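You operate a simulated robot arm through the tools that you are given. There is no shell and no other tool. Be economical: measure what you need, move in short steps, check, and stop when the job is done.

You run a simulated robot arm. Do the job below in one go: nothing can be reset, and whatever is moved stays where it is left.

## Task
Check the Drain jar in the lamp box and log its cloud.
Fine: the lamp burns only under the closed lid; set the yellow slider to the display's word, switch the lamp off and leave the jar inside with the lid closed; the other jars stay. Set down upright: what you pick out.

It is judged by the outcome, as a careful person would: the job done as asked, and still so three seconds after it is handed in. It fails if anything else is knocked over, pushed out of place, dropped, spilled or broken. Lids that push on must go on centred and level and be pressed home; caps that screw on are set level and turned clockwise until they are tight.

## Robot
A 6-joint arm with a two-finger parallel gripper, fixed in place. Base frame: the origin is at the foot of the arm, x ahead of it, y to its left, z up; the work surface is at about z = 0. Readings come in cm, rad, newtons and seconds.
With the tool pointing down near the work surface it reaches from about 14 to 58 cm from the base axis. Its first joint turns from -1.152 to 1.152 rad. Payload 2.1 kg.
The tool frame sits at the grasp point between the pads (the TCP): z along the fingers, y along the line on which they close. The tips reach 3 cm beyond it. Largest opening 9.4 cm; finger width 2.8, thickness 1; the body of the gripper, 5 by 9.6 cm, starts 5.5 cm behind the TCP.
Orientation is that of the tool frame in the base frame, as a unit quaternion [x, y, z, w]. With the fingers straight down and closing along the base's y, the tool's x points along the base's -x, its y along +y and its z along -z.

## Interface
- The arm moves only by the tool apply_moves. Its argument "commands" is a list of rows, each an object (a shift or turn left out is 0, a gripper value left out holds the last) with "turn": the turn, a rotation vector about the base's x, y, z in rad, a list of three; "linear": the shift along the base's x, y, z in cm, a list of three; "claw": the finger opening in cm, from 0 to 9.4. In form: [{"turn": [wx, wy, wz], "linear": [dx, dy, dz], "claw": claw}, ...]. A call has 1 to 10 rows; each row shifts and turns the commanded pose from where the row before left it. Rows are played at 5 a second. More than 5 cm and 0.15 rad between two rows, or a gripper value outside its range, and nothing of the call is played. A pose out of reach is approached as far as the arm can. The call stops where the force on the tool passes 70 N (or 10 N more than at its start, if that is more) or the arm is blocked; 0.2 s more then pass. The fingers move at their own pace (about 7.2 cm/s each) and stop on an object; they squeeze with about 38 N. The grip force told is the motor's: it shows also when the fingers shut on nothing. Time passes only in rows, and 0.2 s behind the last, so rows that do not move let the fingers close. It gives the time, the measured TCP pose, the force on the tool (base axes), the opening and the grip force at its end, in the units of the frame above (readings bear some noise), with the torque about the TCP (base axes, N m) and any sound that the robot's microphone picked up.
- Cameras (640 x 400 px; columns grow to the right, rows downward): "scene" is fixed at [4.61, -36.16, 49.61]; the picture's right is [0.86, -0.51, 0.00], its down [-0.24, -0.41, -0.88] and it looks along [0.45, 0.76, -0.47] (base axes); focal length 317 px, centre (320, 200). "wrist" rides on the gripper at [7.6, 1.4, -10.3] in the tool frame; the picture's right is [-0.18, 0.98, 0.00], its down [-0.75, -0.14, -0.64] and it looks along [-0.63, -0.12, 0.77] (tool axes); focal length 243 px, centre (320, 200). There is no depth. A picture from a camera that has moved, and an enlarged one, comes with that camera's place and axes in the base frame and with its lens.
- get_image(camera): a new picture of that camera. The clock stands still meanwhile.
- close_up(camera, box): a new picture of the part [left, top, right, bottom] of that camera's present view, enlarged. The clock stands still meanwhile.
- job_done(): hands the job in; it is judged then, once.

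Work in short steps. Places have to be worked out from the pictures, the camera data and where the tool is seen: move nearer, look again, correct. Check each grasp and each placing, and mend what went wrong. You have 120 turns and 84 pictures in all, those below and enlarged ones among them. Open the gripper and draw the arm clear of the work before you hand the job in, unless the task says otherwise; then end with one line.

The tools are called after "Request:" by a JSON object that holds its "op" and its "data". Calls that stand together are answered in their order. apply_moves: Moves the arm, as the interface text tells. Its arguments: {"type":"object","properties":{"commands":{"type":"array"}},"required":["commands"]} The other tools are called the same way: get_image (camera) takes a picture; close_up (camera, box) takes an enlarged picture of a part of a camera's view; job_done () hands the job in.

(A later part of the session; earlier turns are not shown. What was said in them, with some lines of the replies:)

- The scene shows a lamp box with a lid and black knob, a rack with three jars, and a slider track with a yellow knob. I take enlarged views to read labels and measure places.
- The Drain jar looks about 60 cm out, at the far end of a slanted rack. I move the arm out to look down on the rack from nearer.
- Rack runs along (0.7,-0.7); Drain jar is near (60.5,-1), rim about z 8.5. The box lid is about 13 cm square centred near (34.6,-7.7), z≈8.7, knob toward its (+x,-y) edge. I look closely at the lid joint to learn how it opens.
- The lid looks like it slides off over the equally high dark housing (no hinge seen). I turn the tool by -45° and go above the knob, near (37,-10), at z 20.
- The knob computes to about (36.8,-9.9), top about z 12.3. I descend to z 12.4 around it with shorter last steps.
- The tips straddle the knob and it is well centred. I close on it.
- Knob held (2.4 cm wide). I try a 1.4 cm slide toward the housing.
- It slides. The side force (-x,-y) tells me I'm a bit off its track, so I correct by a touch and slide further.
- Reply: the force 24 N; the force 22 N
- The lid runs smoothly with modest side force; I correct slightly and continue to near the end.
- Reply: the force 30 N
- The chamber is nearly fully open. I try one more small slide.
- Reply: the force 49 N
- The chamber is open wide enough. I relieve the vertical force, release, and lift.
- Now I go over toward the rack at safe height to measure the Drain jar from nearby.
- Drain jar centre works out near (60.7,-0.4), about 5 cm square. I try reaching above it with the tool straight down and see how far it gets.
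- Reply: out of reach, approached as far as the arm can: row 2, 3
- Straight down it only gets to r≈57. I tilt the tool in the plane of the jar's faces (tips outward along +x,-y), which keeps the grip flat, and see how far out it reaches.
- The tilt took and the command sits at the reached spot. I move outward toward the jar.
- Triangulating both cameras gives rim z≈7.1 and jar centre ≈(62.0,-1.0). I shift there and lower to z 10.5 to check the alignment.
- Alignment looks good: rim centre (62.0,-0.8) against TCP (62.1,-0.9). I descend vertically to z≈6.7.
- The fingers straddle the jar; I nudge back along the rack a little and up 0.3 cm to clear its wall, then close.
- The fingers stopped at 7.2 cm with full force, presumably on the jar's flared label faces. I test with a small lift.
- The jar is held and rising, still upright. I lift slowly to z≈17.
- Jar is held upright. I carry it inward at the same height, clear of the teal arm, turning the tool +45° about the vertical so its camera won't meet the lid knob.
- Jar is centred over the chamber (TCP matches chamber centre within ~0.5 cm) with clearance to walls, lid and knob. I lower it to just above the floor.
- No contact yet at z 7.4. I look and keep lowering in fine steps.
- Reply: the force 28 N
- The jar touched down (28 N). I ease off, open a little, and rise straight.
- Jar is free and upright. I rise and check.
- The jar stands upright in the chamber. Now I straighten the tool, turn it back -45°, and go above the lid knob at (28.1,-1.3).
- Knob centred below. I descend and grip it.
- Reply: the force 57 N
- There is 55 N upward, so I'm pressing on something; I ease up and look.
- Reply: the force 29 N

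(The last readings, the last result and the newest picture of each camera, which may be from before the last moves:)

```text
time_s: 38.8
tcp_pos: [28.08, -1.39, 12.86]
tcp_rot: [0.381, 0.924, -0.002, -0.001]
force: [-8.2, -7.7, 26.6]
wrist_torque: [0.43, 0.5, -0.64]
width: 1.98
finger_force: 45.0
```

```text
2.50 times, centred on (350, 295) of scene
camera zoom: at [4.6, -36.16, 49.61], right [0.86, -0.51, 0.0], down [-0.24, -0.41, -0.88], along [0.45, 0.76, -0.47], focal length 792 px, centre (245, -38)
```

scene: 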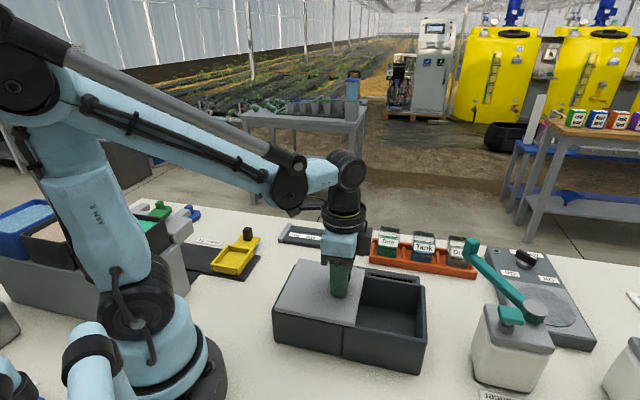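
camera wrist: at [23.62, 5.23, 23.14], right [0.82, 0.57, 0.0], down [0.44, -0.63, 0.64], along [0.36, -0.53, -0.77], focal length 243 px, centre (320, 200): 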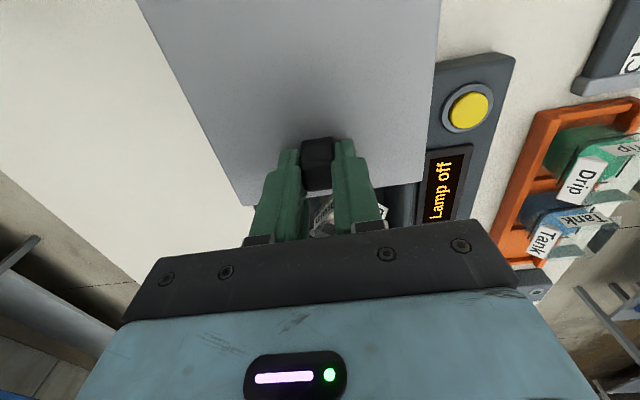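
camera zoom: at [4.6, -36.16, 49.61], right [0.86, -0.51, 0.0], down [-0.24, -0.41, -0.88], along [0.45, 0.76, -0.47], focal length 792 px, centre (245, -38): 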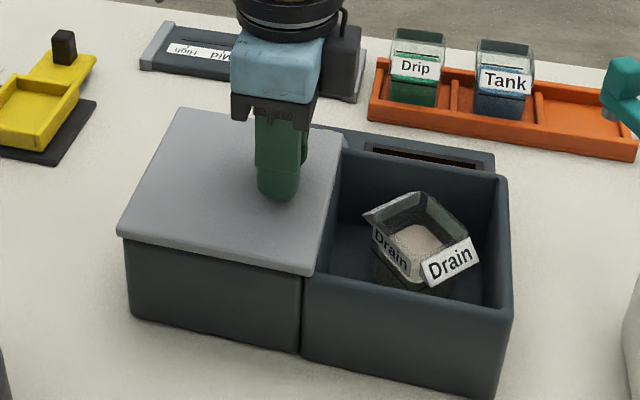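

The grip on the knob is fine. I ease up a touch and slide the lid back closed in steps.

Request:
{"op": "apply_moves", "data": {"commands": [{"linear": [0, 0, 0.1]}, {"linear": [0.6, -0.6, 0]}, {"linear": [0.7, -0.7, 0]}, {"linear": [0.7, -0.7, 0]}, {}]}}

```text
time_s: 40.0
tcp_pos: [30.18, -3.23, 12.95]
tcp_rot: [0.38, 0.925, -0.001, 0.0]
force: [-7.1, -6.7, -42.1]
wrist_torque: [-0.23, -0.01, -0.17]
width: 1.95
finger_force: 45.0
```

Request:
{"op": "apply_moves", "data": {"commands": [{"linear": [-0.03, -0.03, -0.13]}, {"linear": [0.7, -0.7, 0]}, {"linear": [0.7, -0.7, 0]}, {"linear": [0.7, -0.7, 0]}, {}]}}

```text
time_s: 41.2
tcp_pos: [32.23, -5.39, 12.97]
tcp_rot: [0.38, 0.925, -0.001, -0.001]
force: [-8.6, -9.1, 38.6]
wrist_torque: [0.06, 0.28, -0.18]
width: 1.96
finger_force: 45.2
```

Request:
{"op": "apply_moves", "data": {"commands": [{"linear": [-0.03, -0.03, 0.06]}, {"linear": [0.7, -0.7, 0]}, {"linear": [0.7, -0.7, 0]}, {"linear": [0.7, -0.7, 0]}, {}]}}

Request:
{"op": "get_image", "data": {"camera": "scene"}}

```text
time_s: 42.4
tcp_pos: [34.34, -7.47, 12.75]
tcp_rot: [0.38, 0.925, 0.0, 0.0]
force: [-4.4, -3.2, 45.3]
wrist_torque: [0.27, 0.42, -0.2]
width: 1.95
finger_force: 44.9
```

```text
40 pictures are left
```

scene: 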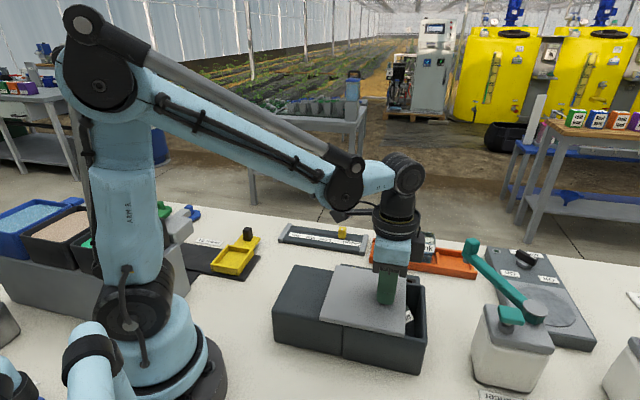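

Request:
{"op": "apply_moves", "data": {"commands": [{"linear": [-0.02, -0.02, 0.06]}, {"linear": [0.7, -0.7, 0]}, {"linear": [0.7, -0.7, 0]}, {"linear": [0.6, -0.6, 0]}, {}]}}

```text
time_s: 43.6
tcp_pos: [36.28, -9.54, 12.84]
tcp_rot: [0.379, 0.925, 0.0, 0.0]
force: [10.0, 10.3, -9.5]
wrist_torque: [-0.09, -0.09, -0.46]
width: 1.96
finger_force: 45.1
```

Near the closed position (36.8,-10.0 at the outset). I push the last bit to its stop.

Request:
{"op": "apply_moves", "data": {"commands": [{"linear": [0.34, -0.28, 0]}, {"linear": [0.3, -0.3, 0]}, {}]}}

Request:
{"op": "close_up", "data": {"camera": "scene", "box": [265, 215, 435, 375]}}

```text
time_s: 44.4
tcp_pos: [36.92, -9.95, 12.81]
tcp_rot: [0.38, 0.925, 0.0, 0.0]
force: [8.2, 14.3, -12.8]
wrist_torque: [-0.47, -0.76, -0.17]
width: 1.95
finger_force: 45.1
```

```text
2.50 times, centred on (350, 295) of scene
camera zoom: at [4.62, -36.16, 49.61], right [0.86, -0.51, 0.0], down [-0.24, -0.41, -0.88], along [0.45, 0.76, -0.47], focal length 792 px, centre (245, -38)
```

zoom: 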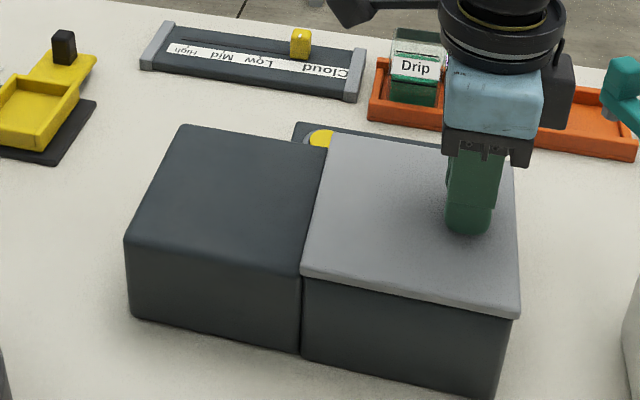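

The lid is closed as at the start. I release the knob, rise, and move toward the yellow button at about (37.2,6.2).

Request:
{"op": "apply_moves", "data": {"commands": [{"linear": [-0.05, -0.03, -0.05]}, {"claw": 9.4}, {}, {}, {"linear": [0, 0, 3]}, {"linear": [0, 3, 3]}, {"linear": [0, 4, 0], "claw": 0}, {"linear": [0.2, 4.5, 0]}, {"linear": [0.1, 4.5, 0]}, {}]}}

Request:
{"op": "get_image", "data": {"camera": "wrist"}}

Request:
{"op": "get_image", "data": {"camera": "scene"}}

```text
time_s: 46.6
tcp_pos: [37.16, 5.91, 18.81]
tcp_rot: [0.38, 0.925, -0.001, 0.0]
force: [0.3, 0.4, 0.3]
wrist_torque: [0.0, -0.02, 0.0]
width: 0.0
finger_force: 33.4
```

```text
38 pictures are left
camera wrist: at [32.69, 12.4, 29.19], right [0.82, 0.57, 0.0], down [0.44, -0.63, 0.64], along [0.36, -0.53, -0.77], focal length 243 px, centre (320, 200)
```

wrist: 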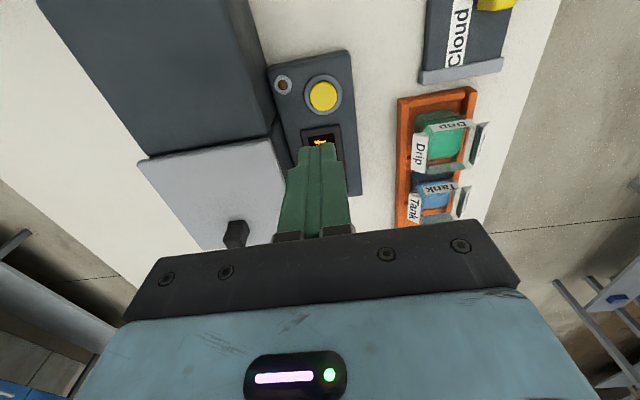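

```text
37 pictures are left
```

scene: 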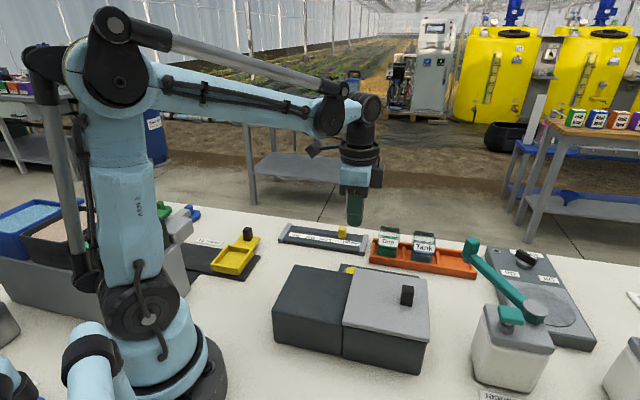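

Button is at (37.15,6.15). I lower the closed tips to just above it.

Request:
{"op": "apply_moves", "data": {"commands": [{"linear": [0, 0.25, -4]}, {"linear": [0, 0, -4]}, {"linear": [0, 0, -2.5]}, {}]}}

Request:
{"op": "get_image", "data": {"camera": "wrist"}}

```text
time_s: 47.6
tcp_pos: [37.14, 6.14, 8.31]
tcp_rot: [0.381, 0.925, -0.001, 0.0]
force: [0.2, -0.6, -1.5]
wrist_torque: [0.01, 0.0, -0.02]
width: 0.02
finger_force: 33.3
```

```text
36 pictures are left
camera wrist: at [32.63, 12.58, 18.67], right [0.82, 0.57, 0.0], down [0.44, -0.63, 0.64], along [0.37, -0.53, -0.77], focal length 243 px, centre (320, 200)
```

wrist: 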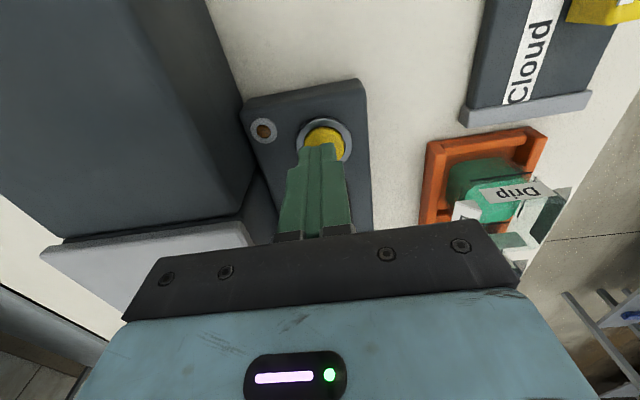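

Well placed. I press down in small steps.

Request:
{"op": "apply_moves", "data": {"commands": [{"linear": [0, 0, -0.8]}, {"linear": [0, 0, -0.5]}, {"linear": [0, 0, -0.3]}, {"linear": [0, 0, -0.3]}, {}]}}

```text
time_s: 48.8
tcp_pos: [37.18, 6.06, 6.41]
tcp_rot: [0.38, 0.925, 0.0, 0.0]
force: [-3.3, 0.4, 9.7]
wrist_torque: [0.01, 0.07, -0.04]
width: 0.0
finger_force: 32.8
heard: click
```

A click at about 10 N. I rise and read the display.

Request:
{"op": "apply_moves", "data": {"commands": [{"linear": [0, 0, 1]}, {"linear": [0, 0, 4]}, {"linear": [0, 0, 4]}, {"linear": [-2, 1, 2]}, {}]}}

Request:
{"op": "get_image", "data": {"camera": "wrist"}}

```text
time_s: 50.0
tcp_pos: [35.2, 7.27, 17.55]
tcp_rot: [0.381, 0.925, 0.001, 0.001]
force: [-0.4, 0.4, -0.2]
wrist_torque: [0.02, 0.04, -0.02]
width: 0.0
finger_force: 32.8
```

```text
35 pictures are left
camera wrist: at [30.72, 13.72, 27.79], right [0.82, 0.57, 0.0], down [0.44, -0.63, 0.64], along [0.37, -0.53, -0.77], focal length 243 px, centre (320, 200)
```

wrist: 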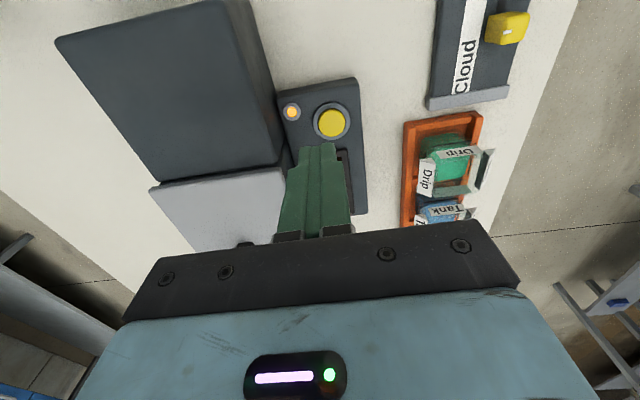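

The indicator is lit; the display is hidden by the fingers. I shift along to see it.

Request:
{"op": "apply_moves", "data": {"commands": [{"linear": [3, -3, 1]}, {"linear": [3, -3, 1]}, {}]}}

Request:
{"op": "get_image", "data": {"camera": "wrist"}}

```text
time_s: 50.8
tcp_pos: [41.36, 1.22, 19.46]
tcp_rot: [0.381, 0.925, -0.001, -0.001]
force: [0.0, 0.3, -0.8]
wrist_torque: [0.0, 0.01, 0.02]
width: 0.0
finger_force: 32.7
```

```text
34 pictures are left
camera wrist: at [36.8, 7.61, 29.86], right [0.82, 0.57, 0.0], down [0.44, -0.63, 0.64], along [0.37, -0.53, -0.77], focal length 243 px, centre (320, 200)
```

wrist: 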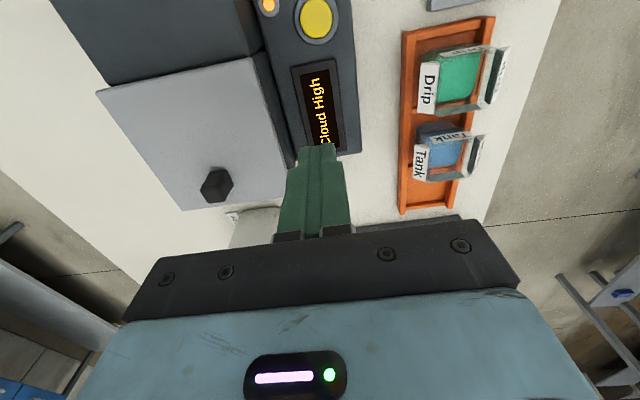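

Request:
{"op": "close_up", "data": {"camera": "wrist", "box": [270, 0, 390, 160]}}

```text
2.50 times, centred on (330, 80) of wrist
camera zoom: at [36.8, 7.61, 29.86], right [0.82, 0.57, 0.0], down [0.44, -0.63, 0.64], along [0.37, -0.53, -0.77], focal length 606 px, centre (295, 500)
```

zoom: 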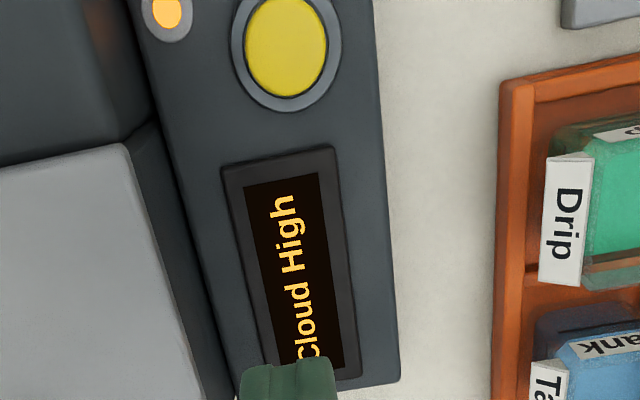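

It reads "Cloud High". I let a second pass to confirm it is steady.

Request:
{"op": "apply_moves", "data": {"commands": [{}, {}, {}, {}, {}, {}]}}

Request:
{"op": "close_up", "data": {"camera": "wrist", "box": [270, 0, 390, 160]}}

```text
time_s: 52.2
tcp_pos: [41.42, 1.09, 19.5]
tcp_rot: [0.38, 0.925, -0.001, 0.0]
force: [-0.2, 0.1, -0.1]
wrist_torque: [-0.01, -0.01, -0.03]
width: 0.01
finger_force: 32.6
```

```text
2.50 times, centred on (330, 80) of wrist
camera zoom: at [36.78, 7.65, 29.85], right [0.82, 0.57, 0.0], down [0.44, -0.63, 0.64], along [0.37, -0.53, -0.77], focal length 606 px, centre (295, 500)
```

zoom: 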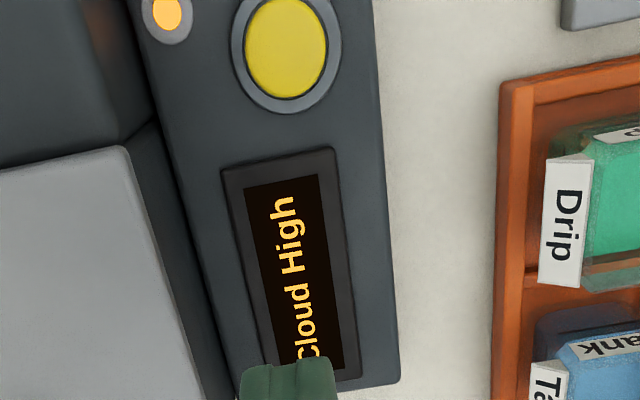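

Steady "High". I go back over the button and press again to switch the lamp off.

Request:
{"op": "apply_moves", "data": {"commands": [{"linear": [-2.2, 2.5, -1]}, {"linear": [-2.05, 2.5, -2]}, {"linear": [0, 0, -4]}, {"linear": [0, 0, -4]}, {"linear": [0, 0, -1]}, {"linear": [0, 0, -0.5]}, {"linear": [0, 0, -0.3]}, {"linear": [0, 0, -0.3]}, {}]}}

```text
time_s: 54.2
tcp_pos: [36.92, 6.09, 6.43]
tcp_rot: [0.381, 0.925, -0.001, 0.0]
force: [-0.9, -1.8, 13.1]
wrist_torque: [-0.06, 0.03, -0.05]
width: 0.01
finger_force: 32.9
heard: click
```

Click again. I rise and check the indicator and then head for the slider.

Request:
{"op": "apply_moves", "data": {"commands": [{"linear": [0, 0, 1]}, {"linear": [0, 0, 4]}, {"linear": [0, 0, 4]}, {"linear": [1, -1, 2]}, {"linear": [2, -2, 1]}, {}]}}

Request:
{"op": "get_image", "data": {"camera": "wrist"}}

```text
time_s: 55.6
tcp_pos: [39.86, 3.09, 18.51]
tcp_rot: [0.381, 0.925, 0.0, 0.0]
force: [0.0, -0.4, 0.1]
wrist_torque: [0.02, -0.01, -0.01]
width: 0.01
finger_force: 32.9
```

```text
31 pictures are left
camera wrist: at [35.31, 9.54, 28.75], right [0.82, 0.57, 0.0], down [0.44, -0.63, 0.64], along [0.37, -0.53, -0.77], focal length 243 px, centre (320, 200)
```

wrist: 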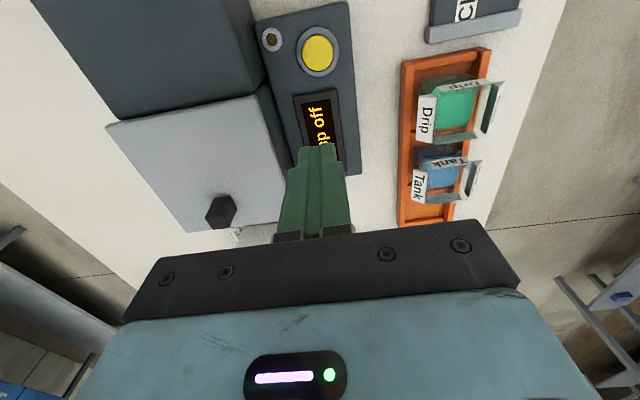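

Lamp is off. Now to the slider knob, estimated near (44.5,19.9).

Request:
{"op": "apply_moves", "data": {"commands": [{"linear": [0.5, 3.5, 0], "claw": 9.4}, {"linear": [1, 3.5, 0]}, {"linear": [1, 3.5, -0.5]}, {"linear": [1, 3.3, -1]}, {"linear": [1.1, 3, -1]}, {}]}}

Request:
{"op": "get_image", "data": {"camera": "wrist"}}

Request:
{"op": "close_up", "data": {"camera": "scene", "box": [270, 170, 390, 270]}}

```text
time_s: 57.0
tcp_pos: [44.46, 19.98, 15.77]
tcp_rot: [0.38, 0.925, -0.001, -0.001]
force: [-0.3, -0.8, -0.4]
wrist_torque: [0.05, 0.01, 0.01]
width: 9.4
finger_force: 0.1
```

```text
30 pictures are left
camera wrist: at [39.95, 26.43, 26.13], right [0.82, 0.57, 0.0], down [0.44, -0.63, 0.64], along [0.36, -0.53, -0.77], focal length 243 px, centre (320, 200)
```

wrist: 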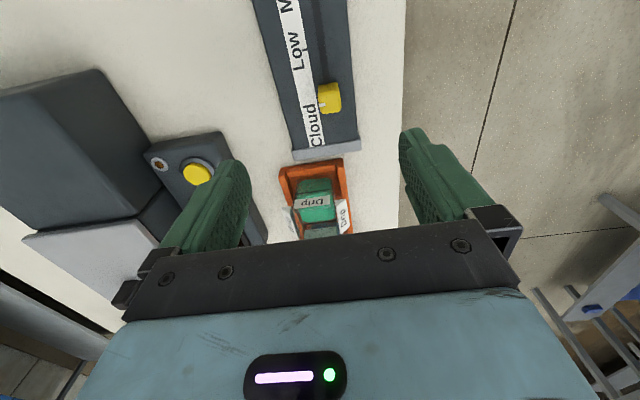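

```text
4.00 times, centred on (330, 220) of scene
camera zoom: at [4.61, -36.15, 49.61], right [0.86, -0.51, 0.0], down [-0.24, -0.41, -0.88], along [0.45, 0.76, -0.47], focal length 1268 px, centre (280, 120)
```

zoom: 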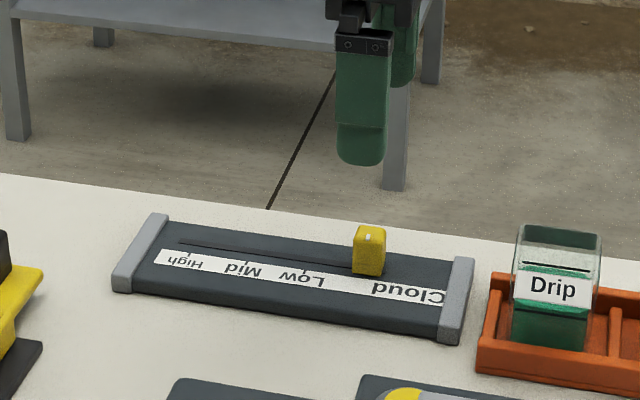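

Knob centre refines to about (44.6,20.9). I align and lower to z≈8.

Request:
{"op": "apply_moves", "data": {"commands": [{"linear": [0.15, 0.9, -3]}, {"linear": [0, 0, -3]}, {"linear": [0, 0, -1.8]}, {}]}}

Request:
{"op": "get_image", "data": {"camera": "wrist"}}

Request:
{"op": "close_up", "data": {"camera": "scene", "box": [290, 190, 390, 270]}}

```text
time_s: 58.0
tcp_pos: [44.71, 20.87, 8.04]
tcp_rot: [0.38, 0.925, 0.001, 0.0]
force: [0.3, 0.4, -0.3]
wrist_torque: [0.0, -0.01, 0.0]
width: 9.4
finger_force: 0.1
```

```text
28 pictures are left
camera wrist: at [40.13, 27.31, 18.39], right [0.82, 0.57, 0.0], down [0.44, -0.63, 0.64], along [0.37, -0.53, -0.77], focal length 243 px, centre (320, 200)
```

wrist: 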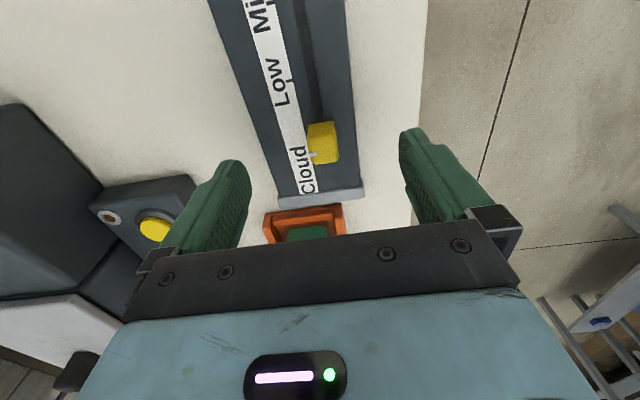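

```text
5.00 times, centred on (340, 230) of scene
camera zoom: at [4.61, -36.16, 49.61], right [0.86, -0.51, 0.0], down [-0.24, -0.41, -0.88], along [0.45, 0.76, -0.47], focal length 1585 px, centre (220, 50)
```

zoom: 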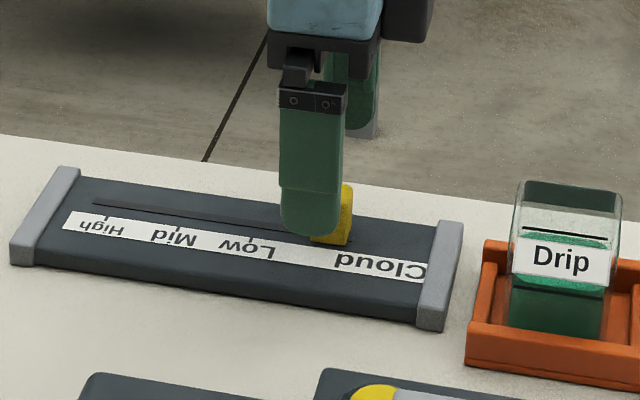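

Aligned. I lower to z≈5.3 and close on the knob.

Request:
{"op": "apply_moves", "data": {"commands": [{"linear": [-0.1, 0.1, -1.5]}, {"linear": [0, 0, -0.8]}, {"linear": [0, 0, -0.4]}, {}, {"claw": 0}, {}, {}, {}]}}

Request:
{"op": "get_image", "data": {"camera": "wrist"}}

```text
time_s: 59.8
tcp_pos: [44.77, 20.99, 5.35]
tcp_rot: [0.38, 0.925, 0.001, 0.001]
force: [16.6, 16.2, -5.5]
wrist_torque: [0.2, -0.13, -0.11]
width: 1.9
finger_force: 45.0
```

```text
26 pictures are left
camera wrist: at [40.09, 27.49, 15.7], right [0.82, 0.57, 0.01], down [0.43, -0.63, 0.64], along [0.37, -0.52, -0.77], focal length 243 px, centre (320, 200)
```

wrist: 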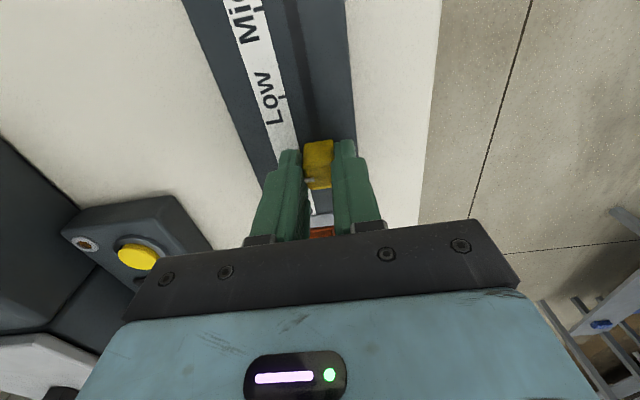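

Held (1.9 cm). I correct the side load and slide toward High in steps.

Request:
{"op": "apply_moves", "data": {"commands": [{"linear": [0.08, 0.08, 0]}, {"linear": [-0.6, 0.6, 0]}, {"linear": [-0.7, 0.7, 0]}, {"linear": [-0.7, 0.7, 0]}, {}]}}

```text
time_s: 61.0
tcp_pos: [42.68, 23.06, 5.48]
tcp_rot: [0.38, 0.925, 0.0, 0.0]
force: [12.6, 12.1, 10.2]
wrist_torque: [0.21, -0.2, -0.18]
width: 1.94
finger_force: 45.1
```

Request:
{"op": "apply_moves", "data": {"commands": [{"linear": [0.05, 0.05, 0.02]}, {"linear": [-0.7, 0.7, 0]}, {"linear": [-0.7, 0.7, 0]}, {"linear": [-0.7, 0.7, 0]}, {"linear": [-0.7, 0.7, 0]}, {}]}}

Request:
{"op": "close_up", "data": {"camera": "scene", "box": [270, 190, 370, 270]}}

Request:
{"op": "get_image", "data": {"camera": "wrist"}}

```text
time_s: 62.4
tcp_pos: [39.87, 25.79, 5.37]
tcp_rot: [0.38, 0.925, 0.0, 0.0]
force: [4.6, 4.2, 3.0]
wrist_torque: [-0.31, -0.55, -0.19]
width: 1.94
finger_force: 45.5
```

```text
5.00 times, centred on (320, 230) of scene
camera zoom: at [4.61, -36.16, 49.61], right [0.86, -0.51, 0.0], down [-0.24, -0.41, -0.88], along [0.45, 0.76, -0.47], focal length 1585 px, centre (320, 50)
```

zoom: 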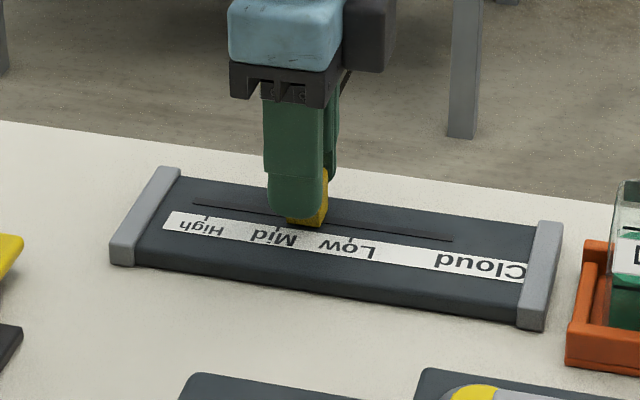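

```text
24 pictures are left
camera wrist: at [35.4, 32.33, 15.69], right [0.82, 0.57, 0.0], down [0.44, -0.63, 0.64], along [0.36, -0.53, -0.77], focal length 243 px, centre (320, 200)
```

wrist: 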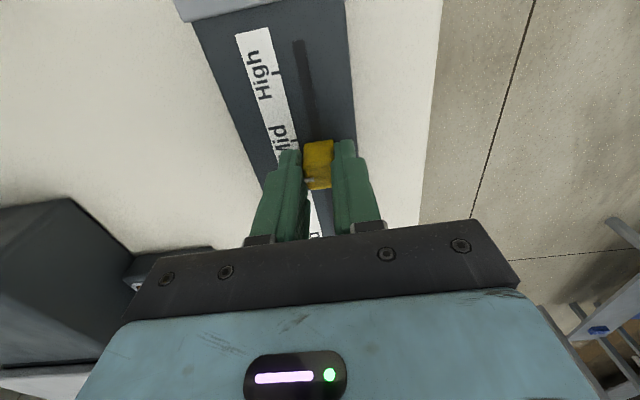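

The High tick is at about y−x = −7.1; I'm at −14.1. I slide 2.8+2.8 cm components further, then measure again.

Request:
{"op": "apply_moves", "data": {"commands": [{"linear": [0.02, 0.02, 0]}, {"linear": [-0.7, 0.7, 0]}, {"linear": [-0.7, 0.7, 0]}, {"linear": [-0.7, 0.7, 0]}, {"linear": [-0.7, 0.7, 0]}, {}]}}

Request:
{"op": "close_up", "data": {"camera": "scene", "box": [270, 200, 350, 260]}}

Request:
{"op": "close_up", "data": {"camera": "wrist", "box": [240, 60, 400, 240]}}

```text
time_s: 63.8
tcp_pos: [37.13, 28.57, 5.37]
tcp_rot: [0.38, 0.925, 0.0, 0.001]
force: [6.2, 6.7, 7.1]
wrist_torque: [0.15, -0.13, -0.19]
width: 1.93
finger_force: 44.9
```

```text
6.67 times, centred on (310, 230) of scene
camera zoom: at [4.61, -36.16, 49.61], right [0.86, -0.51, 0.0], down [-0.24, -0.41, -0.88], along [0.45, 0.76, -0.47], focal length 2113 px, centre (387, 0)
```

zoom: 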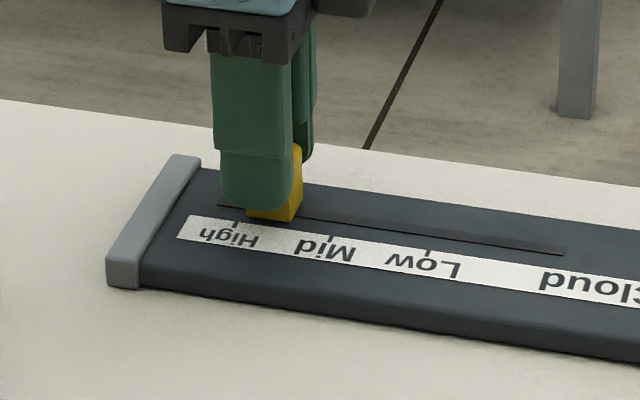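

```text
2.22 times, centred on (320, 150) of wrist
camera zoom: at [32.56, 35.13, 15.69], right [0.82, 0.57, 0.0], down [0.44, -0.63, 0.64], along [0.37, -0.53, -0.77], focal length 539 px, centre (320, 311)
```

zoom: 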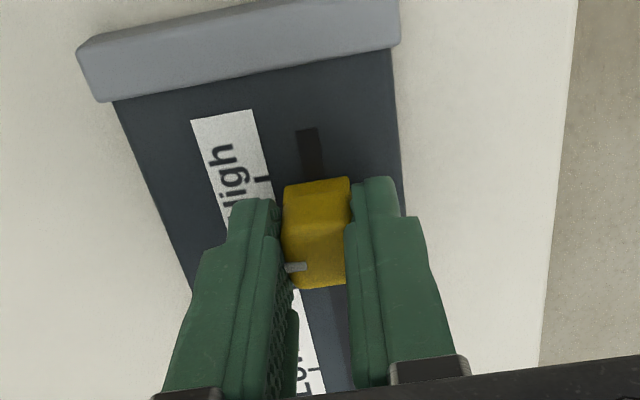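

The knob's pointer is about 1.2 cm short of the High tick. I slide 0.85 cm in each component.

Request:
{"op": "apply_moves", "data": {"commands": [{"linear": [-0.45, 0.45, 0]}, {"linear": [-0.4, 0.4, 0]}, {}]}}

Request:
{"op": "close_up", "data": {"camera": "scene", "box": [270, 200, 350, 260]}}

```text
time_s: 64.6
tcp_pos: [36.34, 29.46, 5.23]
tcp_rot: [0.38, 0.925, 0.0, 0.0]
force: [4.8, 4.6, -4.4]
wrist_torque: [0.18, -0.06, -0.18]
width: 1.93
finger_force: 44.7
```

```text
6.67 times, centred on (310, 230) of scene
camera zoom: at [4.61, -36.15, 49.61], right [0.86, -0.51, 0.0], down [-0.24, -0.41, -0.88], along [0.45, 0.76, -0.47], focal length 2113 px, centre (387, 0)
```

zoom: 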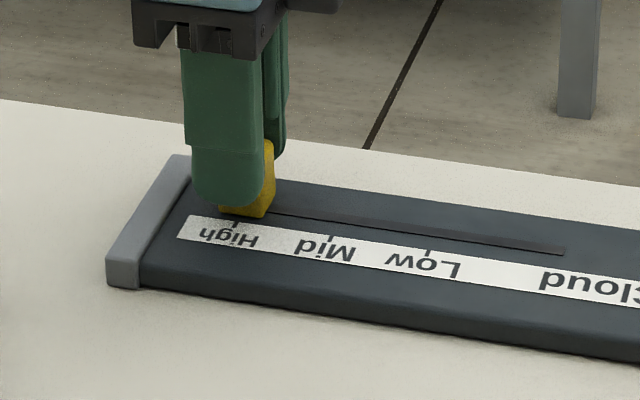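

Knob now sits over the High tick. I release and rise to verify.

Request:
{"op": "apply_moves", "data": {"commands": [{"claw": 4}, {}, {}, {"linear": [0, 0, 2]}, {"linear": [0, 0, 4]}, {"linear": [0, 0, 4]}, {"linear": [-1.5, 1.5, 2]}, {}]}}

Request:
{"op": "close_up", "data": {"camera": "scene", "box": [270, 200, 350, 260]}}

Request:
{"op": "close_up", "data": {"camera": "wrist", "box": [220, 0, 420, 180]}}

```text
time_s: 66.4
tcp_pos: [34.78, 30.97, 17.44]
tcp_rot: [0.38, 0.925, -0.001, 0.001]
force: [0.7, 0.2, -0.7]
wrist_torque: [-0.01, 0.03, 0.01]
width: 4.02
finger_force: 0.1
```

```text
6.67 times, centred on (310, 230) of scene
camera zoom: at [4.61, -36.16, 49.61], right [0.86, -0.51, 0.0], down [-0.24, -0.41, -0.88], along [0.45, 0.76, -0.47], focal length 2113 px, centre (387, 0)
```

zoom: 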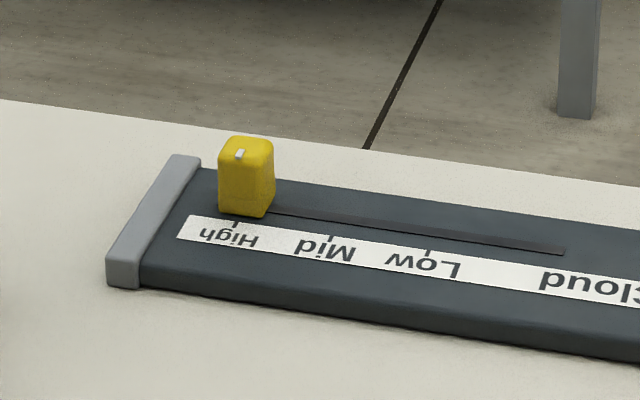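

```text
2.22 times, centred on (320, 90) of wrist
camera zoom: at [30.26, 37.45, 27.75], right [0.82, 0.57, 0.0], down [0.44, -0.63, 0.64], along [0.36, -0.53, -0.77], focal length 539 px, centre (320, 444)
```

zoom: 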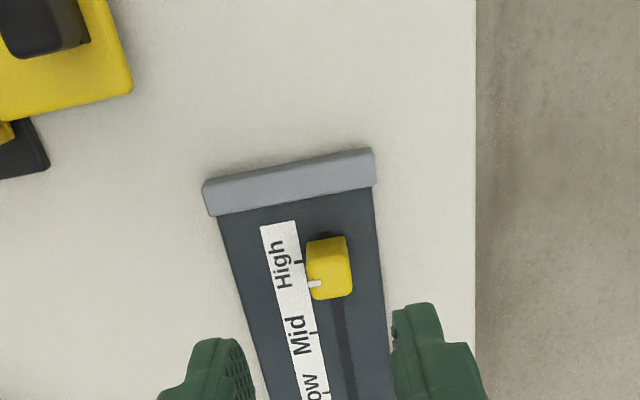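

The knob lines up with the High mark. I raise the arm clear, open the gripper, and take a final look.

Request:
{"op": "apply_moves", "data": {"commands": [{"linear": [0, -3, 4], "claw": 9.4}, {"linear": [-2, -4, 4]}, {"linear": [-2, -4, 2]}, {"linear": [0, -4, 1]}, {}]}}

Request:
{"op": "get_image", "data": {"camera": "scene"}}

Request:
{"op": "get_image", "data": {"camera": "wrist"}}

```text
refused: row 2 steps farther than a row can; nothing moved
```

```text
18 pictures are left
```

scene: 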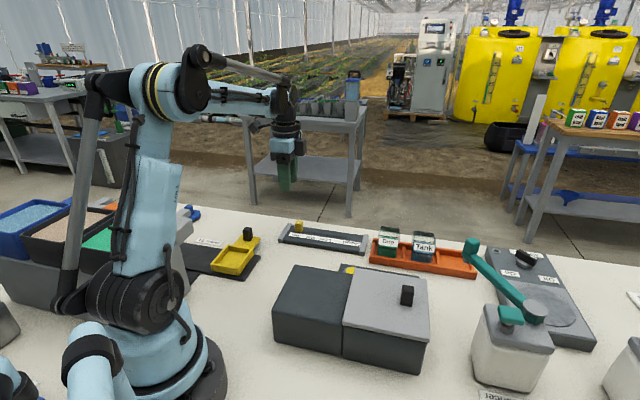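

```text
17 pictures are left
camera wrist: at [30.26, 37.45, 27.75], right [0.82, 0.57, 0.0], down [0.44, -0.63, 0.64], along [0.36, -0.53, -0.77], focal length 243 px, centre (320, 200)
```

wrist: 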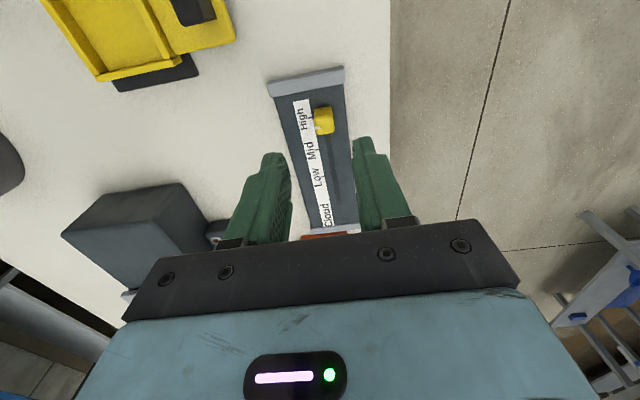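

All is in place. That step was too long; I raise in smaller ones and check the lamp display last.

Request:
{"op": "apply_moves", "data": {"commands": [{"linear": [0, -2.5, 3.5], "claw": 9.4}, {"linear": [0, -3.5, 2.5]}, {"linear": [0, -4, 2]}, {"linear": [0, -4, 1]}, {"linear": [0, -4, 0]}, {"linear": [0, -4, 0]}, {}]}}

Request:
{"op": "get_image", "data": {"camera": "wrist"}}

Request:
{"op": "close_up", "data": {"camera": "scene", "box": [265, 215, 445, 375]}}

```text
time_s: 68.0
tcp_pos: [34.91, 8.95, 26.52]
tcp_rot: [0.38, 0.925, -0.001, 0.0]
force: [0.2, 0.0, 0.1]
wrist_torque: [0.0, 0.03, -0.02]
width: 9.41
finger_force: 0.1
```

```text
16 pictures are left
camera wrist: at [30.39, 15.41, 36.78], right [0.82, 0.57, 0.0], down [0.44, -0.63, 0.64], along [0.37, -0.53, -0.77], focal length 243 px, centre (320, 200)
```

wrist: 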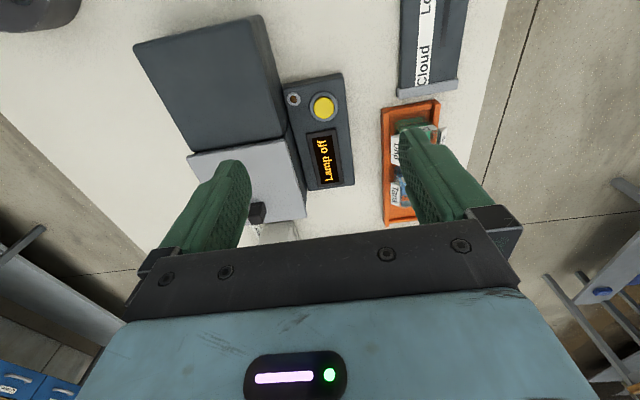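

```text
2.50 times, centred on (355, 295) of scene
camera zoom: at [4.61, -36.16, 49.61], right [0.86, -0.51, 0.0], down [-0.24, -0.41, -0.88], along [0.45, 0.76, -0.47], focal length 792 px, centre (232, -38)
```

zoom: 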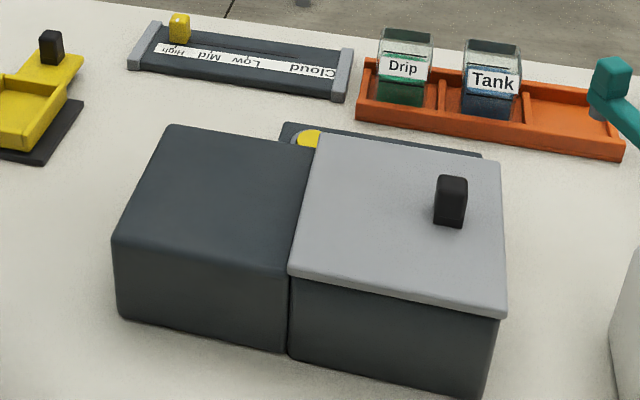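

Lamp off, lid closed, slider on High, other jars untouched, arm clear and open. I hand in.

Request:
{"op": "job_done", "data": {}}

```text
The job is handed in.
```

The Drain jar's cloud read "High" and the yellow slider is set to High; the lamp is off, the jar stands upright in the lamp box with the lid closed, and the other jars were not moved.
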